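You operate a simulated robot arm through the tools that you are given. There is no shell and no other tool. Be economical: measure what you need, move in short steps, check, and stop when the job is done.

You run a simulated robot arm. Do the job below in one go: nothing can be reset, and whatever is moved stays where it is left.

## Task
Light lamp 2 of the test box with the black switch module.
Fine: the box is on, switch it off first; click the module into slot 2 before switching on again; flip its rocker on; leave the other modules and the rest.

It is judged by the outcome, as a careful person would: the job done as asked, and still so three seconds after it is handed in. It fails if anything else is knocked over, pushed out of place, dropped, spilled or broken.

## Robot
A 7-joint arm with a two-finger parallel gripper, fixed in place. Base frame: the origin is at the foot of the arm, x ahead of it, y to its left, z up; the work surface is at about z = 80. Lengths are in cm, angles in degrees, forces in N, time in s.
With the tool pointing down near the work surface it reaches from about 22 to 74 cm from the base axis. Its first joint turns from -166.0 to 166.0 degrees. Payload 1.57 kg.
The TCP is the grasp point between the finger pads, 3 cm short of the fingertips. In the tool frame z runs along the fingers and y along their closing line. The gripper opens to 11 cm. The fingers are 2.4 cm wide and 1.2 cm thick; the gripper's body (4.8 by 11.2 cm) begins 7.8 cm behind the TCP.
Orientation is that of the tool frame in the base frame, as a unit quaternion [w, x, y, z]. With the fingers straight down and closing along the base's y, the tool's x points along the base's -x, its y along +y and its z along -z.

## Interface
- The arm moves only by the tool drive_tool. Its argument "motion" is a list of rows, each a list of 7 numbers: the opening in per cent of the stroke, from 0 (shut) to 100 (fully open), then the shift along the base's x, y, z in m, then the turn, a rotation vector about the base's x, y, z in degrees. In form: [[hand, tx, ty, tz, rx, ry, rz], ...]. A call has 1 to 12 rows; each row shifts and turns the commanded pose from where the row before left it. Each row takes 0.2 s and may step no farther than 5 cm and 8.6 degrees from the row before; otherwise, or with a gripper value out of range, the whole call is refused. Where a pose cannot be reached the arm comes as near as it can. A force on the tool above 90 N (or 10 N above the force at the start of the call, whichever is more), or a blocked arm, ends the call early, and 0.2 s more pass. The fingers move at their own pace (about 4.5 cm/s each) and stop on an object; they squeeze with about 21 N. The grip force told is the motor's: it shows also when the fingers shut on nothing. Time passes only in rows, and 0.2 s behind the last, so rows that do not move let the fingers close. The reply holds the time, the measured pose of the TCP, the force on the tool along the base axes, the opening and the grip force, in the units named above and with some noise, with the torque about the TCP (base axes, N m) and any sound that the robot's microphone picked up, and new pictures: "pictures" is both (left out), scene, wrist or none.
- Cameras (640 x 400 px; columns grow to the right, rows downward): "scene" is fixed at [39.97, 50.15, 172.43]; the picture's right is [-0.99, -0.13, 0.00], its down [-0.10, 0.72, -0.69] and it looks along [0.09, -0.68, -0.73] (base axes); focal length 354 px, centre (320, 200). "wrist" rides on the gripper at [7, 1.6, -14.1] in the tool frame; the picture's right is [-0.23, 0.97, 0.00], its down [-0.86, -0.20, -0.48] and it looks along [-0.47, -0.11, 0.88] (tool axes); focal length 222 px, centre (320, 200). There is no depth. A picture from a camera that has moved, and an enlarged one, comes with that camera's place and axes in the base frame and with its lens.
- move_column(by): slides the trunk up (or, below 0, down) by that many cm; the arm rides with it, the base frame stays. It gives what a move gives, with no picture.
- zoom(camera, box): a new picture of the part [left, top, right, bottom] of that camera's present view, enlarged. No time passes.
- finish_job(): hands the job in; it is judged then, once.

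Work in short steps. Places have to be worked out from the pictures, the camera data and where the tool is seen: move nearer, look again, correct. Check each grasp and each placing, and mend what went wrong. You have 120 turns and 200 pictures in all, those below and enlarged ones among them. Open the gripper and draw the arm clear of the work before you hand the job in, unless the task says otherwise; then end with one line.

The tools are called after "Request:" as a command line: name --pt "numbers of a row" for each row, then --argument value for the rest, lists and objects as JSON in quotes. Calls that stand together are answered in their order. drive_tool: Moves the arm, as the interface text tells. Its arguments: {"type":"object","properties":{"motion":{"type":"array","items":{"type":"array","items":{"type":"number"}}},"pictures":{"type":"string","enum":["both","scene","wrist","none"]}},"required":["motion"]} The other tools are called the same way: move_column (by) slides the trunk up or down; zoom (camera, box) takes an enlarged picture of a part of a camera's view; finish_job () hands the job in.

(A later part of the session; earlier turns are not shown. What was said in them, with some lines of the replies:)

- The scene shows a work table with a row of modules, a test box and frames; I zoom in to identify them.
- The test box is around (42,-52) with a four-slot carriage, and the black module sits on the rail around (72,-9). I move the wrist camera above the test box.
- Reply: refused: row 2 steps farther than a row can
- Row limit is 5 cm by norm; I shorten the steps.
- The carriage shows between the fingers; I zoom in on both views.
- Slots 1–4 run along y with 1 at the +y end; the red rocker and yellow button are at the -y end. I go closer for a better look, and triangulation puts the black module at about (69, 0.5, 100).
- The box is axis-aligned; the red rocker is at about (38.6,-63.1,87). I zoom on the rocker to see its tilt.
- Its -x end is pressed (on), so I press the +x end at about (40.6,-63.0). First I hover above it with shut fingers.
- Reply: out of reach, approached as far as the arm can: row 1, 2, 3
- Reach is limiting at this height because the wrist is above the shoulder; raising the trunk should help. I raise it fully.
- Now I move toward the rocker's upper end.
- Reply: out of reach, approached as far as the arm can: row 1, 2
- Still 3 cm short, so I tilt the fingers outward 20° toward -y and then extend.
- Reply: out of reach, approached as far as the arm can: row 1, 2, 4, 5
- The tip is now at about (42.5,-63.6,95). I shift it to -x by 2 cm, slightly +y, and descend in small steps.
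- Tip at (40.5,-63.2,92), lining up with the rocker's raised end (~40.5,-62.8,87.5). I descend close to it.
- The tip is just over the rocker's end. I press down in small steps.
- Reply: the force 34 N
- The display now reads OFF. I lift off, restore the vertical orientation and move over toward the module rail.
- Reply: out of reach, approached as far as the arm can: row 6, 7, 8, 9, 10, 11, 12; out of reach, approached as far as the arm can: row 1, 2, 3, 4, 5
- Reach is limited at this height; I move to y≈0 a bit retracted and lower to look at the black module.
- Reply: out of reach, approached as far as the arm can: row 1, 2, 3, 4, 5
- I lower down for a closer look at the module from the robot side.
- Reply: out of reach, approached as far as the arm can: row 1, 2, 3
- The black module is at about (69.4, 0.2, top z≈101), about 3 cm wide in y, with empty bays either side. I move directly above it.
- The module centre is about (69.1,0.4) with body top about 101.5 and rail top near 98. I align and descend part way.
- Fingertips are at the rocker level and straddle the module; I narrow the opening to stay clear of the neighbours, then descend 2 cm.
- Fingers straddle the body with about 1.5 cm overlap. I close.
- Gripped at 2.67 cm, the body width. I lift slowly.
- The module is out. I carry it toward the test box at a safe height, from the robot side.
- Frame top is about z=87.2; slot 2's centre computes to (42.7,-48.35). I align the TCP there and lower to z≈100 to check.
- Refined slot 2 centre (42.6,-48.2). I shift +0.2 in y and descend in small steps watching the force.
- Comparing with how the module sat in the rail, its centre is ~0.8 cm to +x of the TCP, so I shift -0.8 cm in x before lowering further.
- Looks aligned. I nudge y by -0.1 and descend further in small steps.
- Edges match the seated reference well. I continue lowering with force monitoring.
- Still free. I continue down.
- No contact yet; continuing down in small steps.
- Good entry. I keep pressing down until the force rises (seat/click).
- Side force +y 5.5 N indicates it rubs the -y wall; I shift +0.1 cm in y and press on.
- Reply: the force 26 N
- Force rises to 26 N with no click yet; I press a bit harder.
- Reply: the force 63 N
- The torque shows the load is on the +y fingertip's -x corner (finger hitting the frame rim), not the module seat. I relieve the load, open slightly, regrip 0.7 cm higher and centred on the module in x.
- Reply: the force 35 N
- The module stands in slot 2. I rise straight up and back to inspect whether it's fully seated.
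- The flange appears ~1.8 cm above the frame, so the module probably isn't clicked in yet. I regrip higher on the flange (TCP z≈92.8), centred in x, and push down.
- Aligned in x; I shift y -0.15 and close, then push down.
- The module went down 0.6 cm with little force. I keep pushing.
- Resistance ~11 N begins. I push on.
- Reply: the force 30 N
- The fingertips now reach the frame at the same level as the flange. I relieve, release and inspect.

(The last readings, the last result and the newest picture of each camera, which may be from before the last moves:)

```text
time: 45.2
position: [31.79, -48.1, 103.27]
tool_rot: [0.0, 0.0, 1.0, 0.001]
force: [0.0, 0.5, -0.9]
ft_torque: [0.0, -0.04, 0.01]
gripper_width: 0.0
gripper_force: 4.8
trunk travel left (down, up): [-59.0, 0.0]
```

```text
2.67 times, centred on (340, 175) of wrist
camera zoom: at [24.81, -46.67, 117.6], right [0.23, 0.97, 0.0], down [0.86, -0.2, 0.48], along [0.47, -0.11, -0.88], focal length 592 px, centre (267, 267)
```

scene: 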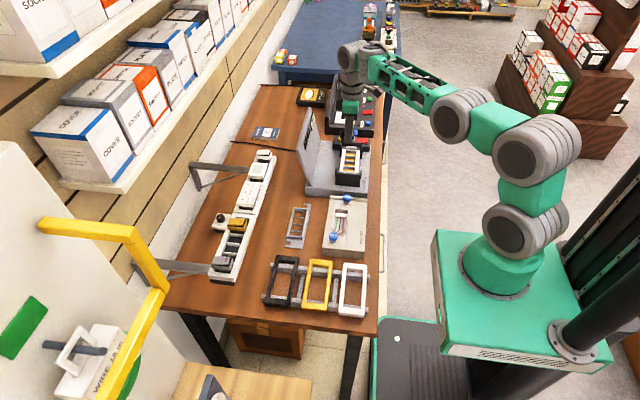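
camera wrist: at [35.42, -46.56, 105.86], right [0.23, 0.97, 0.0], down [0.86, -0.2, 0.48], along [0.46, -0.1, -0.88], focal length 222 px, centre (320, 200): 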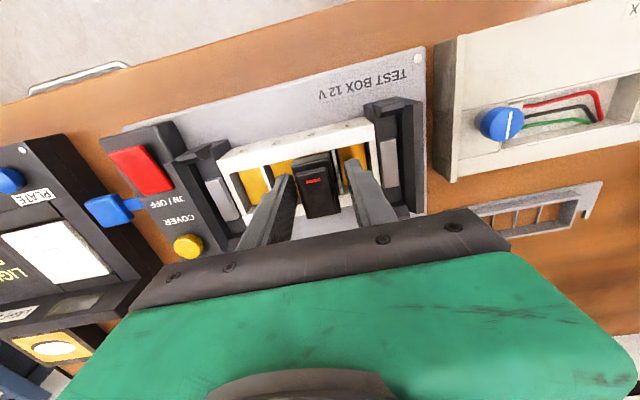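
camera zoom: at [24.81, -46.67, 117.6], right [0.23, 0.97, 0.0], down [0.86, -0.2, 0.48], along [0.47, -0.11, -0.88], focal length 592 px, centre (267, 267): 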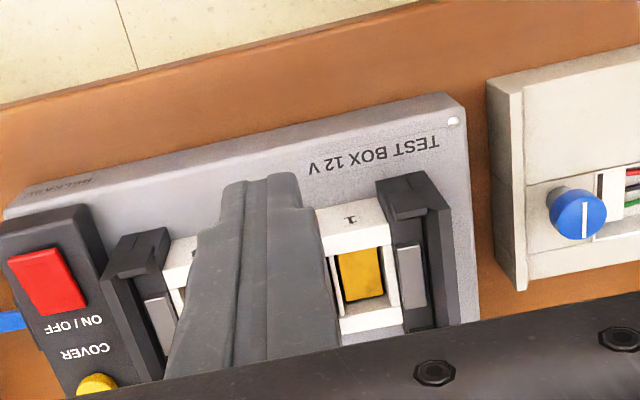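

The module is far lower now, flange near the frame. I zoom in more to check the seating.

Request:
zoom --camera "scene" --box '[343, 145, 367, 175]'

Request:
drive_tool --pt "0 0.02 0.045 0 0 0 0" --pt "0 0.02 0.03 0 0 0 0" --pt "0 0 0 0 0 0 0" --pictures "none"

Request:
zoom --camera "wrist" --box '[160, 80, 360, 205]'

```text
13.33 times, centred on (355, 160) of scene
camera zoom: at [39.97, 50.15, 172.43], right [-0.99, -0.13, 0.0], down [-0.1, 0.72, -0.69], along [0.09, -0.68, -0.73], focal length 4717 px, centre (-147, 733)
```

zoom: 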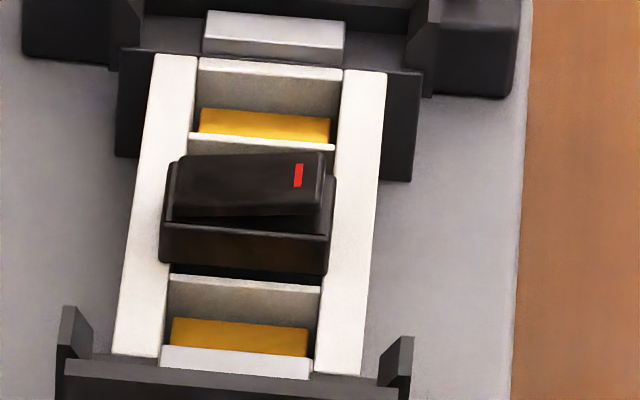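

```text
time: 46.0
position: [35.74, -40.58, 103.26]
tool_rot: [0.0, 0.0, 1.0, 0.001]
force: [0.4, -0.4, 0.7]
ft_torque: [0.04, 0.02, 0.0]
gripper_width: 0.0
gripper_force: 21.2
trunk travel left (down, up): [-59.0, 0.0]
```

```text
3.20 times, centred on (260, 142) of wrist
camera zoom: at [28.69, -39.07, 117.48], right [0.23, 0.97, 0.0], down [0.85, -0.2, 0.48], along [0.47, -0.11, -0.88], focal length 711 px, centre (512, 384)
```

zoom: 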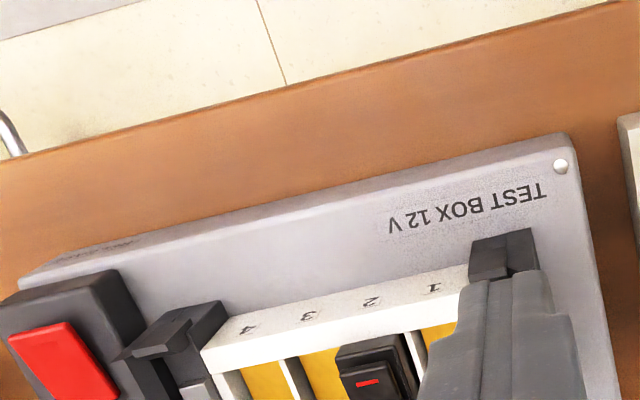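

The flange has a small gap left (~0.3 cm). I press from above with shut fingers on the rocker's raised +x end, which flips it on and drives the module home.

Request:
drive_tool --pt "0 0.03 -0.03 0 0 0 0" --pt "0 0.03 -0.03 0 0 0 0" --pt "0 0.0258 -0.0155 0 0 0 0" --pt "0 0 0 -0.04 0 0 0" --pt "0 0 0 -0.02 0 0 0" --pt "0 0 0 0 0 0 0" --pictures "none"

Request:
zoom --camera "scene" --box '[330, 125, 380, 185]'

Request:
zoom --camera "wrist" --box '[220, 100, 460, 250]'

```text
time: 47.4
position: [44.3, -48.15, 97.11]
tool_rot: [0.0, 0.0, 1.0, 0.0]
force: [0.2, 0.0, -0.3]
ft_torque: [-0.02, 0.03, -0.02]
gripper_width: 0.0
gripper_force: 21.0
trunk travel left (down, up): [-59.0, 0.0]
```

```text
6.67 times, centred on (355, 155) of scene
camera zoom: at [39.97, 50.15, 172.43], right [-0.99, -0.13, 0.0], down [-0.1, 0.72, -0.69], along [0.09, -0.68, -0.73], focal length 2358 px, centre (87, 500)
```

zoom: 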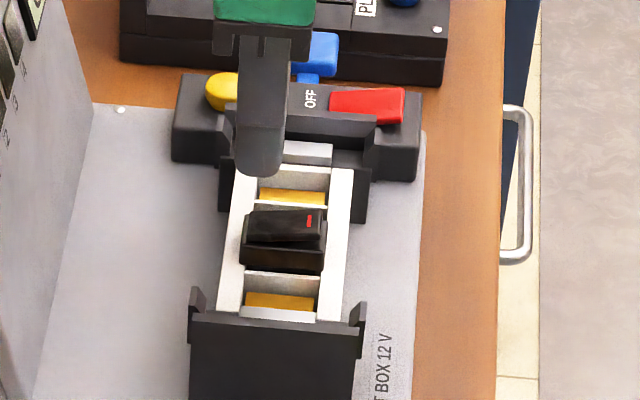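

```text
2.67 times, centred on (340, 175) of wrist
camera zoom: at [37.25, -46.74, 111.44], right [0.23, 0.97, 0.0], down [0.86, -0.2, 0.48], along [0.47, -0.11, -0.88], focal length 592 px, centre (267, 267)
```

zoom: 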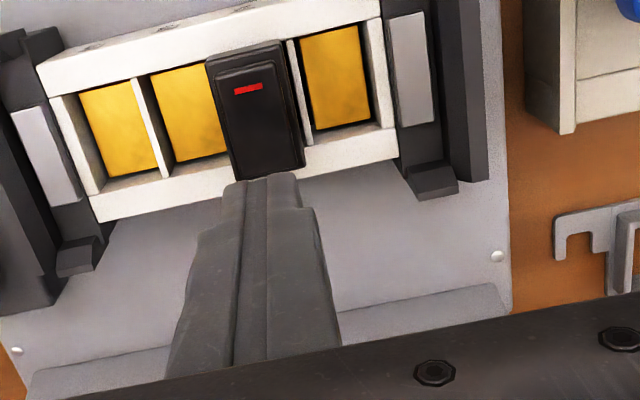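

The tip is over the rocker's +x half. I descend to contact and press.

Request:
drive_tool --pt "0 0 0 -0.02 0 0 0" --pt "0 0 0 -0.005 0 0 0" --pt "0 0 0 -0.003 0 0 0" --pt "0 0 0 -0.003 0 0 0" --pt "0 0 0 0 0 0 0" --pictures "none"

Request:
zoom --camera "scene" --box '[330, 125, 380, 185]'

```text
time: 48.6
position: [44.32, -48.15, 94.34]
tool_rot: [-0.001, 0.0, 1.0, 0.001]
force: [-0.4, 0.2, 0.2]
ft_torque: [0.0, 0.04, 0.03]
gripper_width: 0.01
gripper_force: 21.0
trunk travel left (down, up): [-59.0, 0.0]
```

```text
6.67 times, centred on (355, 155) of scene
camera zoom: at [39.97, 50.15, 172.43], right [-0.99, -0.13, 0.0], down [-0.1, 0.72, -0.69], along [0.09, -0.68, -0.73], focal length 2358 px, centre (87, 500)
```

zoom: 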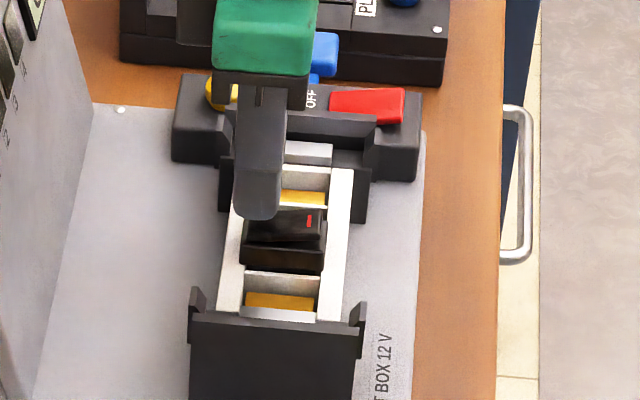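

No contact yet; I go on pressing in small steps.

Request:
drive_tool --pt "0 0 0 -0.004 0 0 0" --pt "0 0 0 -0.004 0 0 0" --pt "0 0 0 -0.003 0 0 0" --pt "0 0 0 0 0 0 0" --pictures "none"

Request:
zoom --camera "scene" --box '[330, 125, 380, 185]'

```text
time: 49.6
position: [44.33, -48.19, 93.52]
tool_rot: [0.003, 0.001, 1.0, -0.001]
force: [-2.3, -0.5, 16.5]
ft_torque: [0.04, 0.28, 0.0]
gripper_width: 0.03
gripper_force: 20.9
trunk travel left (down, up): [-59.0, 0.0]
```

```text
6.67 times, centred on (355, 155) of scene
camera zoom: at [39.97, 50.15, 172.43], right [-0.99, -0.13, 0.0], down [-0.1, 0.72, -0.69], along [0.09, -0.68, -0.73], focal length 2358 px, centre (87, 500)
```

zoom: 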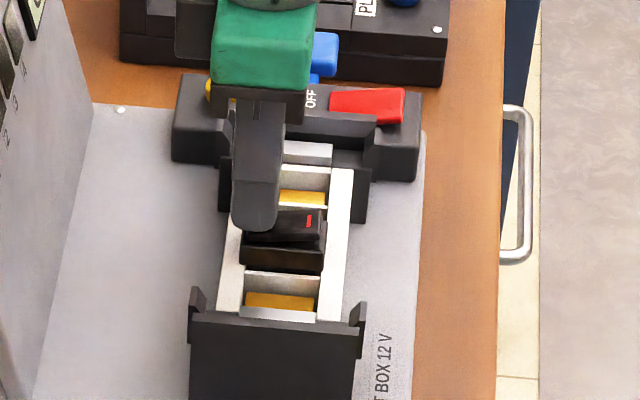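

Contact 16 N near the module's centre. I press harder.

Request:
drive_tool --pt "0 0 0 -0.003 0 0 0" --pt "0 0 0 -0.003 0 0 0" --pt "0 0 0 0 0 0 0" --pictures "none"

Request:
zoom --camera "scene" --box '[330, 125, 380, 185]'

```text
time: 50.4
position: [44.32, -48.33, 93.4]
tool_rot: [0.006, 0.001, 1.0, -0.006]
force: [-8.2, 3.8, 56.5]
ft_torque: [0.16, 0.89, -0.09]
gripper_width: 0.0
gripper_force: 20.9
trunk travel left (down, up): [-59.0, 0.0]
```

```text
6.67 times, centred on (355, 155) of scene
camera zoom: at [39.97, 50.15, 172.43], right [-0.99, -0.13, 0.0], down [-0.1, 0.72, -0.69], along [0.09, -0.68, -0.73], focal length 2358 px, centre (87, 500)
```

zoom: 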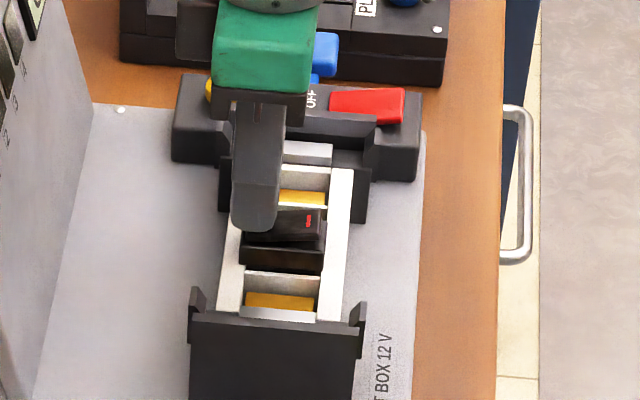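

Firm stop at 56 N. I lift off and inspect.

Request:
drive_tool --pt "0 0 0 0.03 0 0 0" --pt "0 0 0 0.03 0 0 0" --pt "0 -0.03 0 0.03 0 0 0" --pt "0 -0.04 0 0 0 0 0" --pt "0 -0.04 0 0 0 0 0" --pt "0 0 0 0 0 0 0" --pictures "none"

Request:
zoom --camera "scene" --box '[343, 145, 367, 175]'

Request:
zoom --camera "wrist" --box '[220, 100, 460, 250]'

```text
time: 51.8
position: [33.33, -48.27, 101.6]
tool_rot: [-0.001, 0.0, 1.0, 0.001]
force: [0.1, -0.2, 0.8]
ft_torque: [-0.03, -0.03, 0.01]
gripper_width: 0.02
gripper_force: 21.1
trunk travel left (down, up): [-59.0, 0.0]
```

```text
13.33 times, centred on (355, 160) of scene
camera zoom: at [39.97, 50.15, 172.43], right [-0.99, -0.13, 0.0], down [-0.1, 0.72, -0.69], along [0.09, -0.68, -0.73], focal length 4717 px, centre (-147, 733)
```

zoom: 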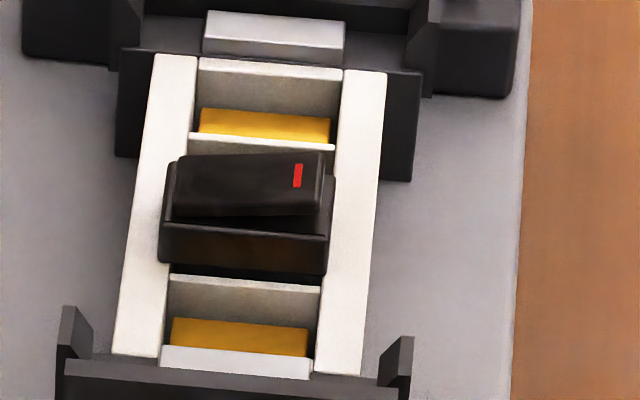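

```text
2.67 times, centred on (340, 175) of wrist
camera zoom: at [26.26, -46.75, 115.88], right [0.23, 0.97, 0.0], down [0.86, -0.2, 0.48], along [0.47, -0.11, -0.88], focal length 592 px, centre (267, 267)
```

zoom: 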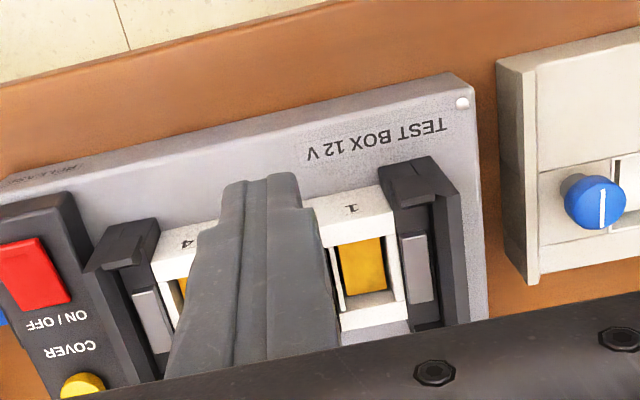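

The rocker didn't flip: re-reading slopes, its red-marked -x end is the raised one. I now press that end at x≈41.2.

Request:
drive_tool --pt "0 0.04 0.0005 0 0 0 0" --pt "0 0.039 0 0 0 0 0" --pt "0 0 0 -0.04 0 0 0" --pt "0 0 0 -0.025 0 0 0" --pt "0 0 0 0 0 0 0" --pictures "none"

Request:
zoom --camera "scene" --box '[330, 125, 380, 185]'

Request:
zoom --camera "wrist" --box '[220, 100, 460, 250]'

```text
time: 53.0
position: [41.25, -48.06, 94.97]
tool_rot: [0.0, 0.0, 1.0, 0.001]
force: [0.0, -0.7, 0.2]
ft_torque: [0.01, -0.01, 0.0]
gripper_width: 0.02
gripper_force: 21.1
trunk travel left (down, up): [-59.0, 0.0]
```

```text
6.67 times, centred on (355, 155) of scene
camera zoom: at [39.97, 50.15, 172.43], right [-0.99, -0.13, 0.0], down [-0.1, 0.72, -0.69], along [0.09, -0.68, -0.73], focal length 2358 px, centre (87, 500)
```

zoom: 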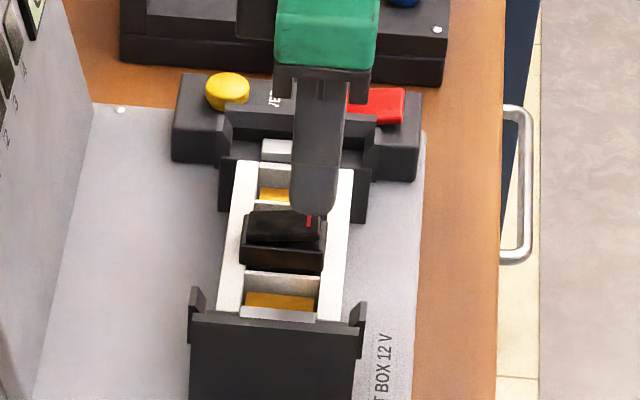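

```text
2.67 times, centred on (340, 175) of wrist
camera zoom: at [34.26, -46.63, 109.3], right [0.23, 0.97, 0.0], down [0.85, -0.2, 0.48], along [0.47, -0.11, -0.88], focal length 592 px, centre (267, 267)
```

zoom: 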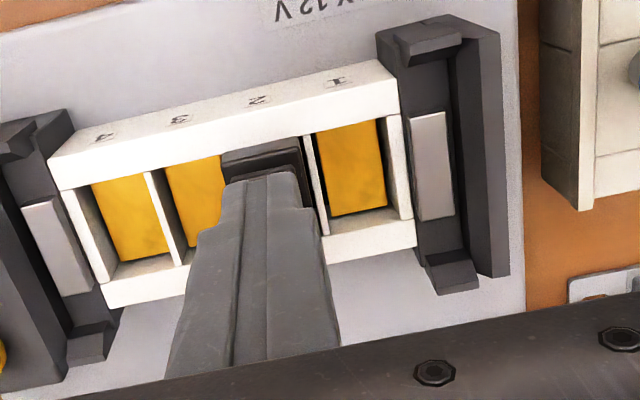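

The tip is over the red-mark end. I press down.

Request:
drive_tool --pt "0 0 0 -0.005 0 0 0" --pt "0 0 0 -0.004 0 0 0" --pt "0 0 0 -0.004 0 0 0" --pt "0 0 0 -0.004 0 0 0" --pt "0 0 0 0 0 0 0" --pictures "none"

Request:
zoom --camera "scene" --box '[330, 125, 380, 185]'

```text
time: 54.2
position: [41.17, -48.21, 93.56]
tool_rot: [0.001, 0.0, 1.0, -0.001]
force: [-3.1, 0.9, 14.5]
ft_torque: [0.02, -0.07, 0.02]
gripper_width: 0.02
gripper_force: 20.6
trunk travel left (down, up): [-59.0, 0.0]
```

```text
6.67 times, centred on (355, 155) of scene
camera zoom: at [39.97, 50.15, 172.43], right [-0.99, -0.13, 0.0], down [-0.1, 0.72, -0.69], along [0.09, -0.68, -0.73], focal length 2358 px, centre (87, 500)
```

zoom: 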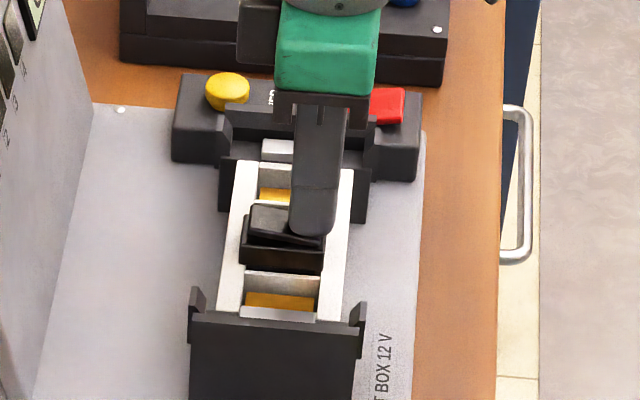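

The rocker has flipped (its +x end is up now). I press a bit more to make sure the module is home on this side too.

Request:
drive_tool --pt "0 0 0 -0.003 0 0 0" --pt "0 0 0 -0.003 0 0 0" --pt "0 0 0 0 0 0 0" --pictures "none"

Request:
drive_tool --pt "0 0 0 0.03 0 0 0" --pt "0 0 0 0.03 0 0 0" --pt "0 -0.03 0 0.03 0 0 0" --pt "0 -0.04 0 0 0 0 0" --pt "0 -0.02 0.03 0 0 0 0" --pt "0 0 0.04 0 0 0 0" --pt "0 0 0 0 0 0 0" --pictures "wrist"

Request:
zoom --camera "scene" --box '[343, 145, 367, 175]'

```text
time: 55.0
position: [41.16, -48.23, 93.51]
tool_rot: [0.005, 0.0, 1.0, -0.004]
force: [-7.4, 4.9, 53.6]
ft_torque: [0.2, -0.41, 0.08]
gripper_width: 0.0
gripper_force: 20.9
trunk travel left (down, up): [-59.0, 0.0]
```

```text
time: 56.6
position: [32.34, -41.01, 102.13]
tool_rot: [0.0, -0.001, 1.0, 0.001]
force: [-0.1, -0.4, 0.6]
ft_torque: [-0.02, -0.02, 0.01]
gripper_width: 0.01
gripper_force: 20.7
trunk travel left (down, up): [-59.0, 0.0]
camera wrist: at [25.34, -39.51, 116.24], right [0.23, 0.97, 0.0], down [0.86, -0.2, 0.48], along [0.47, -0.11, -0.88], focal length 222 px, centre (320, 200)
```

wrist: 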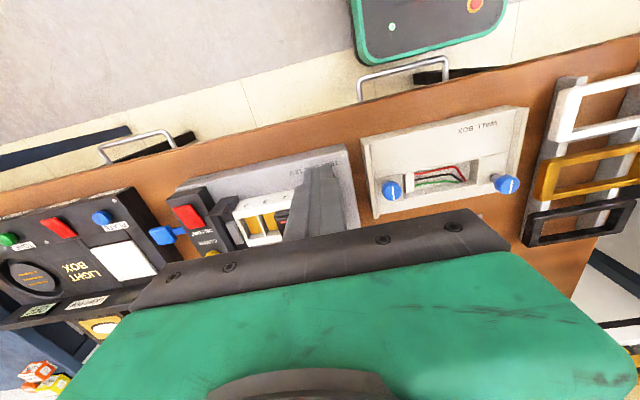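

```text
13.33 times, centred on (355, 160) of scene
camera zoom: at [39.97, 50.15, 172.43], right [-0.99, -0.13, 0.0], down [-0.1, 0.72, -0.69], along [0.09, -0.68, -0.73], focal length 4717 px, centre (-147, 733)
```

zoom: 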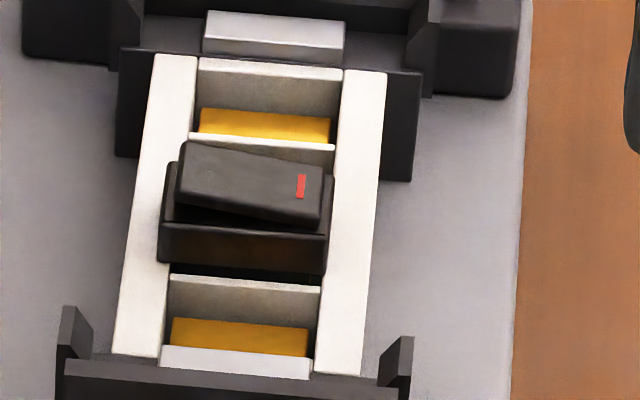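

The rocker is on and the module is firmly seated (hard stop at 53 N on both ends, flange on the rims). Now I go to the red switch's -x end, tilting as before.

Request:
drive_tool --pt "0 0.01 -0.045 0 0 0 0" --pt "0 0.015 -0.045 0 0 0 0" --pt "0 0.01 -0.045 -0.01 0 0 0" --pt "0 0 0 0 -5 -1.4 0.1" --pt "0 0 0 0 -4.9 -1.35 0.1" --pt "0 0.01 -0.04 -0.01 0 0 0" --pt "0 0.005 -0.039 -0.02 0 0 0" --pt "0 0 0 0 0 0 0"

Request:
zoom --camera "scene" --box '[320, 110, 390, 190]'

Request:
zoom --camera "wrist" --box '[200, 60, 400, 240]'

```text
time: 58.4
position: [37.15, -62.6, 97.86]
tool_rot: [0.024, -0.002, 0.996, -0.085]
force: [0.7, 0.4, 0.0]
ft_torque: [0.01, 0.02, -0.01]
gripper_width: 0.01
gripper_force: 21.1
trunk travel left (down, up): [-59.0, 0.0]
camera wrist: at [29.51, -58.67, 111.28], right [0.23, 0.96, -0.16], down [0.83, -0.11, 0.55], along [0.51, -0.25, -0.82], focal length 222 px, centre (320, 200)
```

scene: 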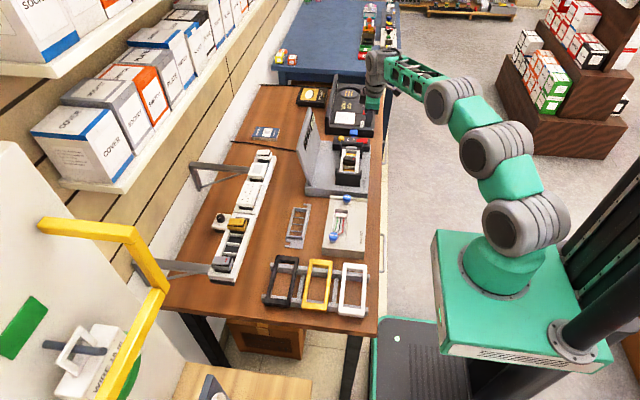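
wrist: 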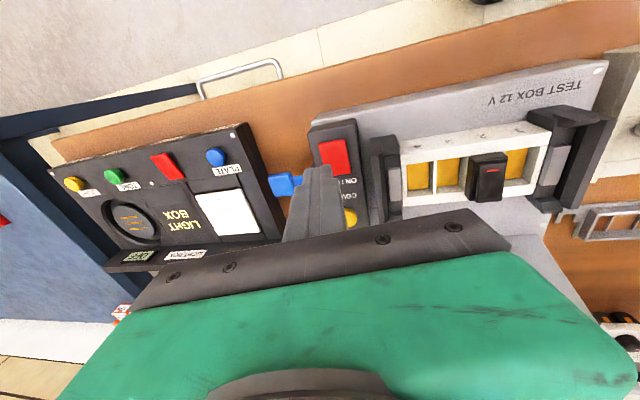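

```text
5.00 times, centred on (355, 150) of scene
camera zoom: at [39.97, 50.15, 172.43], right [-0.99, -0.13, 0.0], down [-0.1, 0.72, -0.69], along [0.09, -0.68, -0.73], focal length 1769 px, centre (145, 450)
```

zoom: 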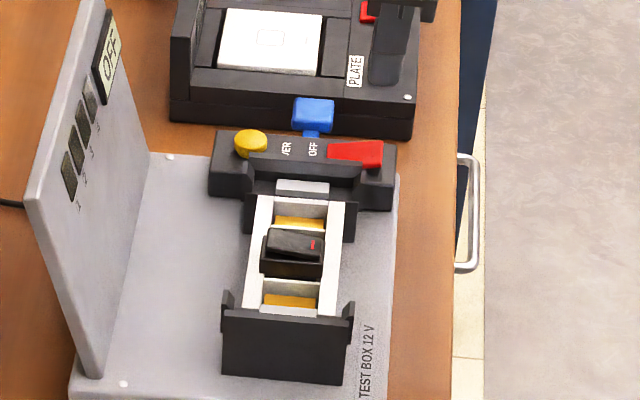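

```text
2.22 times, centred on (300, 150) of wrist
camera zoom: at [29.51, -58.67, 111.28], right [0.23, 0.96, -0.16], down [0.83, -0.11, 0.55], along [0.51, -0.25, -0.82], focal length 494 px, centre (364, 311)
```

zoom: 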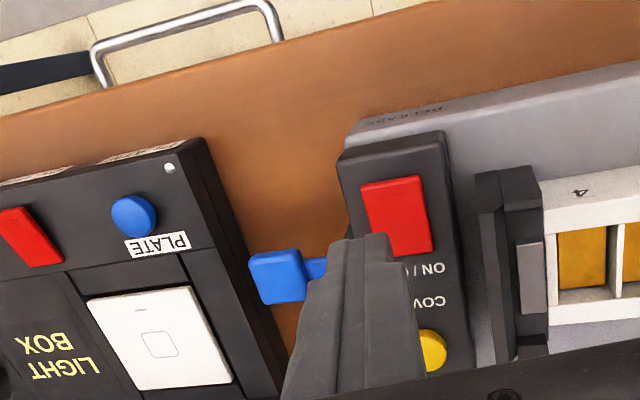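

Tip above the -x half of the red rocker. I descend and press.

Request:
drive_tool --pt "0 0 0.002 -0.03 0 0 0" --pt "0 0 0 -0.025 0 0 0" --pt "0 0 0 -0.006 0 0 0" --pt "0 0 0 -0.004 0 0 0" --pt "0 0 0 -0.004 0 0 0" --pt "0 0 0 0 0 0 0" --pictures "none"

Request:
zoom --camera "scene" --box '[320, 110, 390, 190]'

```text
time: 59.8
position: [37.18, -62.46, 90.88]
tool_rot: [0.024, -0.001, 0.996, -0.085]
force: [-2.1, 1.3, 2.6]
ft_torque: [0.06, 0.04, 0.04]
gripper_width: 0.0
gripper_force: 20.8
trunk travel left (down, up): [-59.0, 0.0]
```

```text
5.00 times, centred on (355, 150) of scene
camera zoom: at [39.97, 50.15, 172.43], right [-0.99, -0.13, 0.0], down [-0.1, 0.72, -0.69], along [0.09, -0.68, -0.73], focal length 1769 px, centre (145, 450)
```

zoom: 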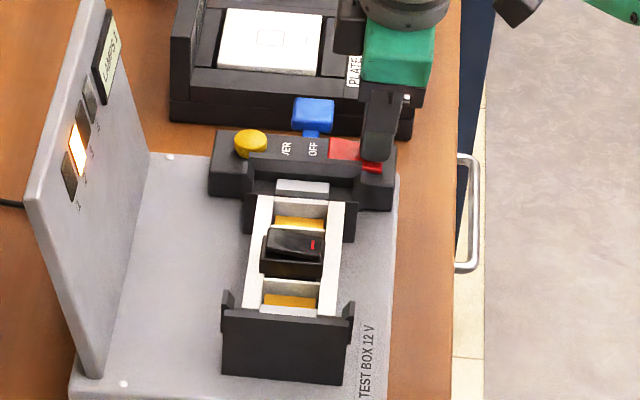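

Lamp 2 is lit. I lift off, restore the orientation, open the gripper and retreat.

Request:
drive_tool --pt "0 0 0 0.03 0 0 0" --pt "0 0 0.01 0.04 0 0 0" --pt "0 -0.01 0.03 0.03 5 1.4 0" --pt "0 -0.01 0.03 0.03 4.9 1.35 -0.2" --pt "20 -0.02 0.04 0.01 0 0 0" --pt "40 -0.02 0.04 0.01 0 0 0" --pt "60 -0.01 0.045 0.01 0 0 0" --pt "60 0 0.045 0.01 0 0 0" --pt "60 0 0.045 0.01 0 0 0" --pt "60 0 0 0 0 0 0"

Request:
zoom --camera "scene" --box '[310, 90, 400, 200]'

```text
time: 62.0
position: [30.04, -33.89, 108.81]
tool_rot: [0.0, 0.0, 1.0, 0.001]
force: [0.4, 0.4, 0.2]
ft_torque: [-0.04, 0.0, -0.01]
gripper_width: 6.62
gripper_force: 0.0
trunk travel left (down, up): [-59.0, 0.0]
camera wrist: at [23.01, -32.35, 123.17], right [0.23, 0.97, 0.0], down [0.86, -0.2, 0.48], along [0.47, -0.11, -0.88], focal length 222 px, centre (320, 200)
```

scene: 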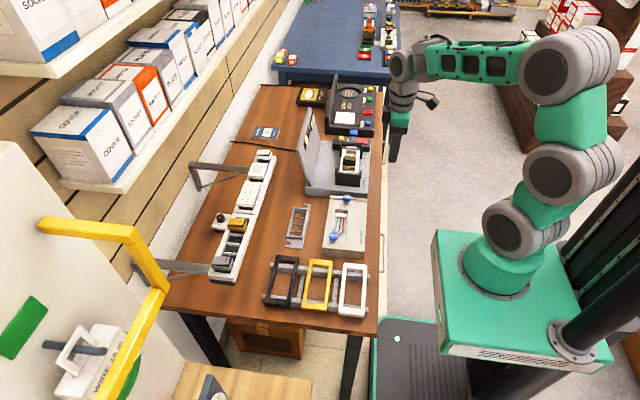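
wrist: 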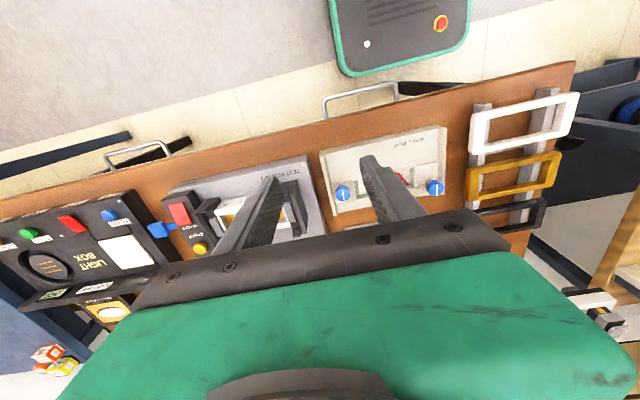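

```text
3.64 times, centred on (355, 145) of scene
camera zoom: at [39.97, 50.15, 172.43], right [-0.99, -0.13, 0.0], down [-0.1, 0.72, -0.69], along [0.09, -0.68, -0.73], focal length 1286 px, centre (193, 400)
```

zoom: 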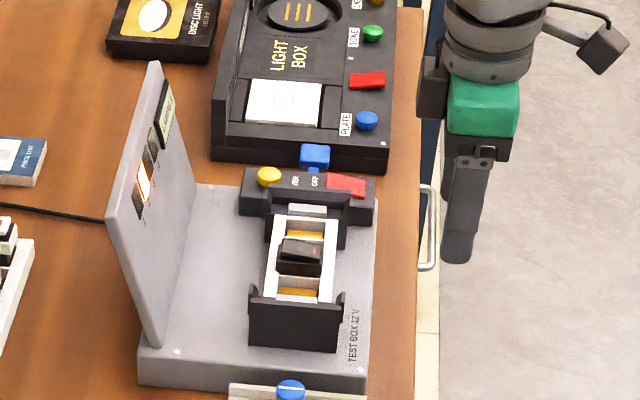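

Lamp 2 stays lit, the other modules and objects are untouched, and the arm is clear with the gripper open. I hand the job in.

Request:
finish_job

```text
The job is handed in.
```

Lamp 2 is lit: I switched the test box off, pressed the black module fully into slot 2, flipped its rocker on and switched the box back on. I heard no click, but the module held firm when pushed with over 50 N. Everything else was left as it was.
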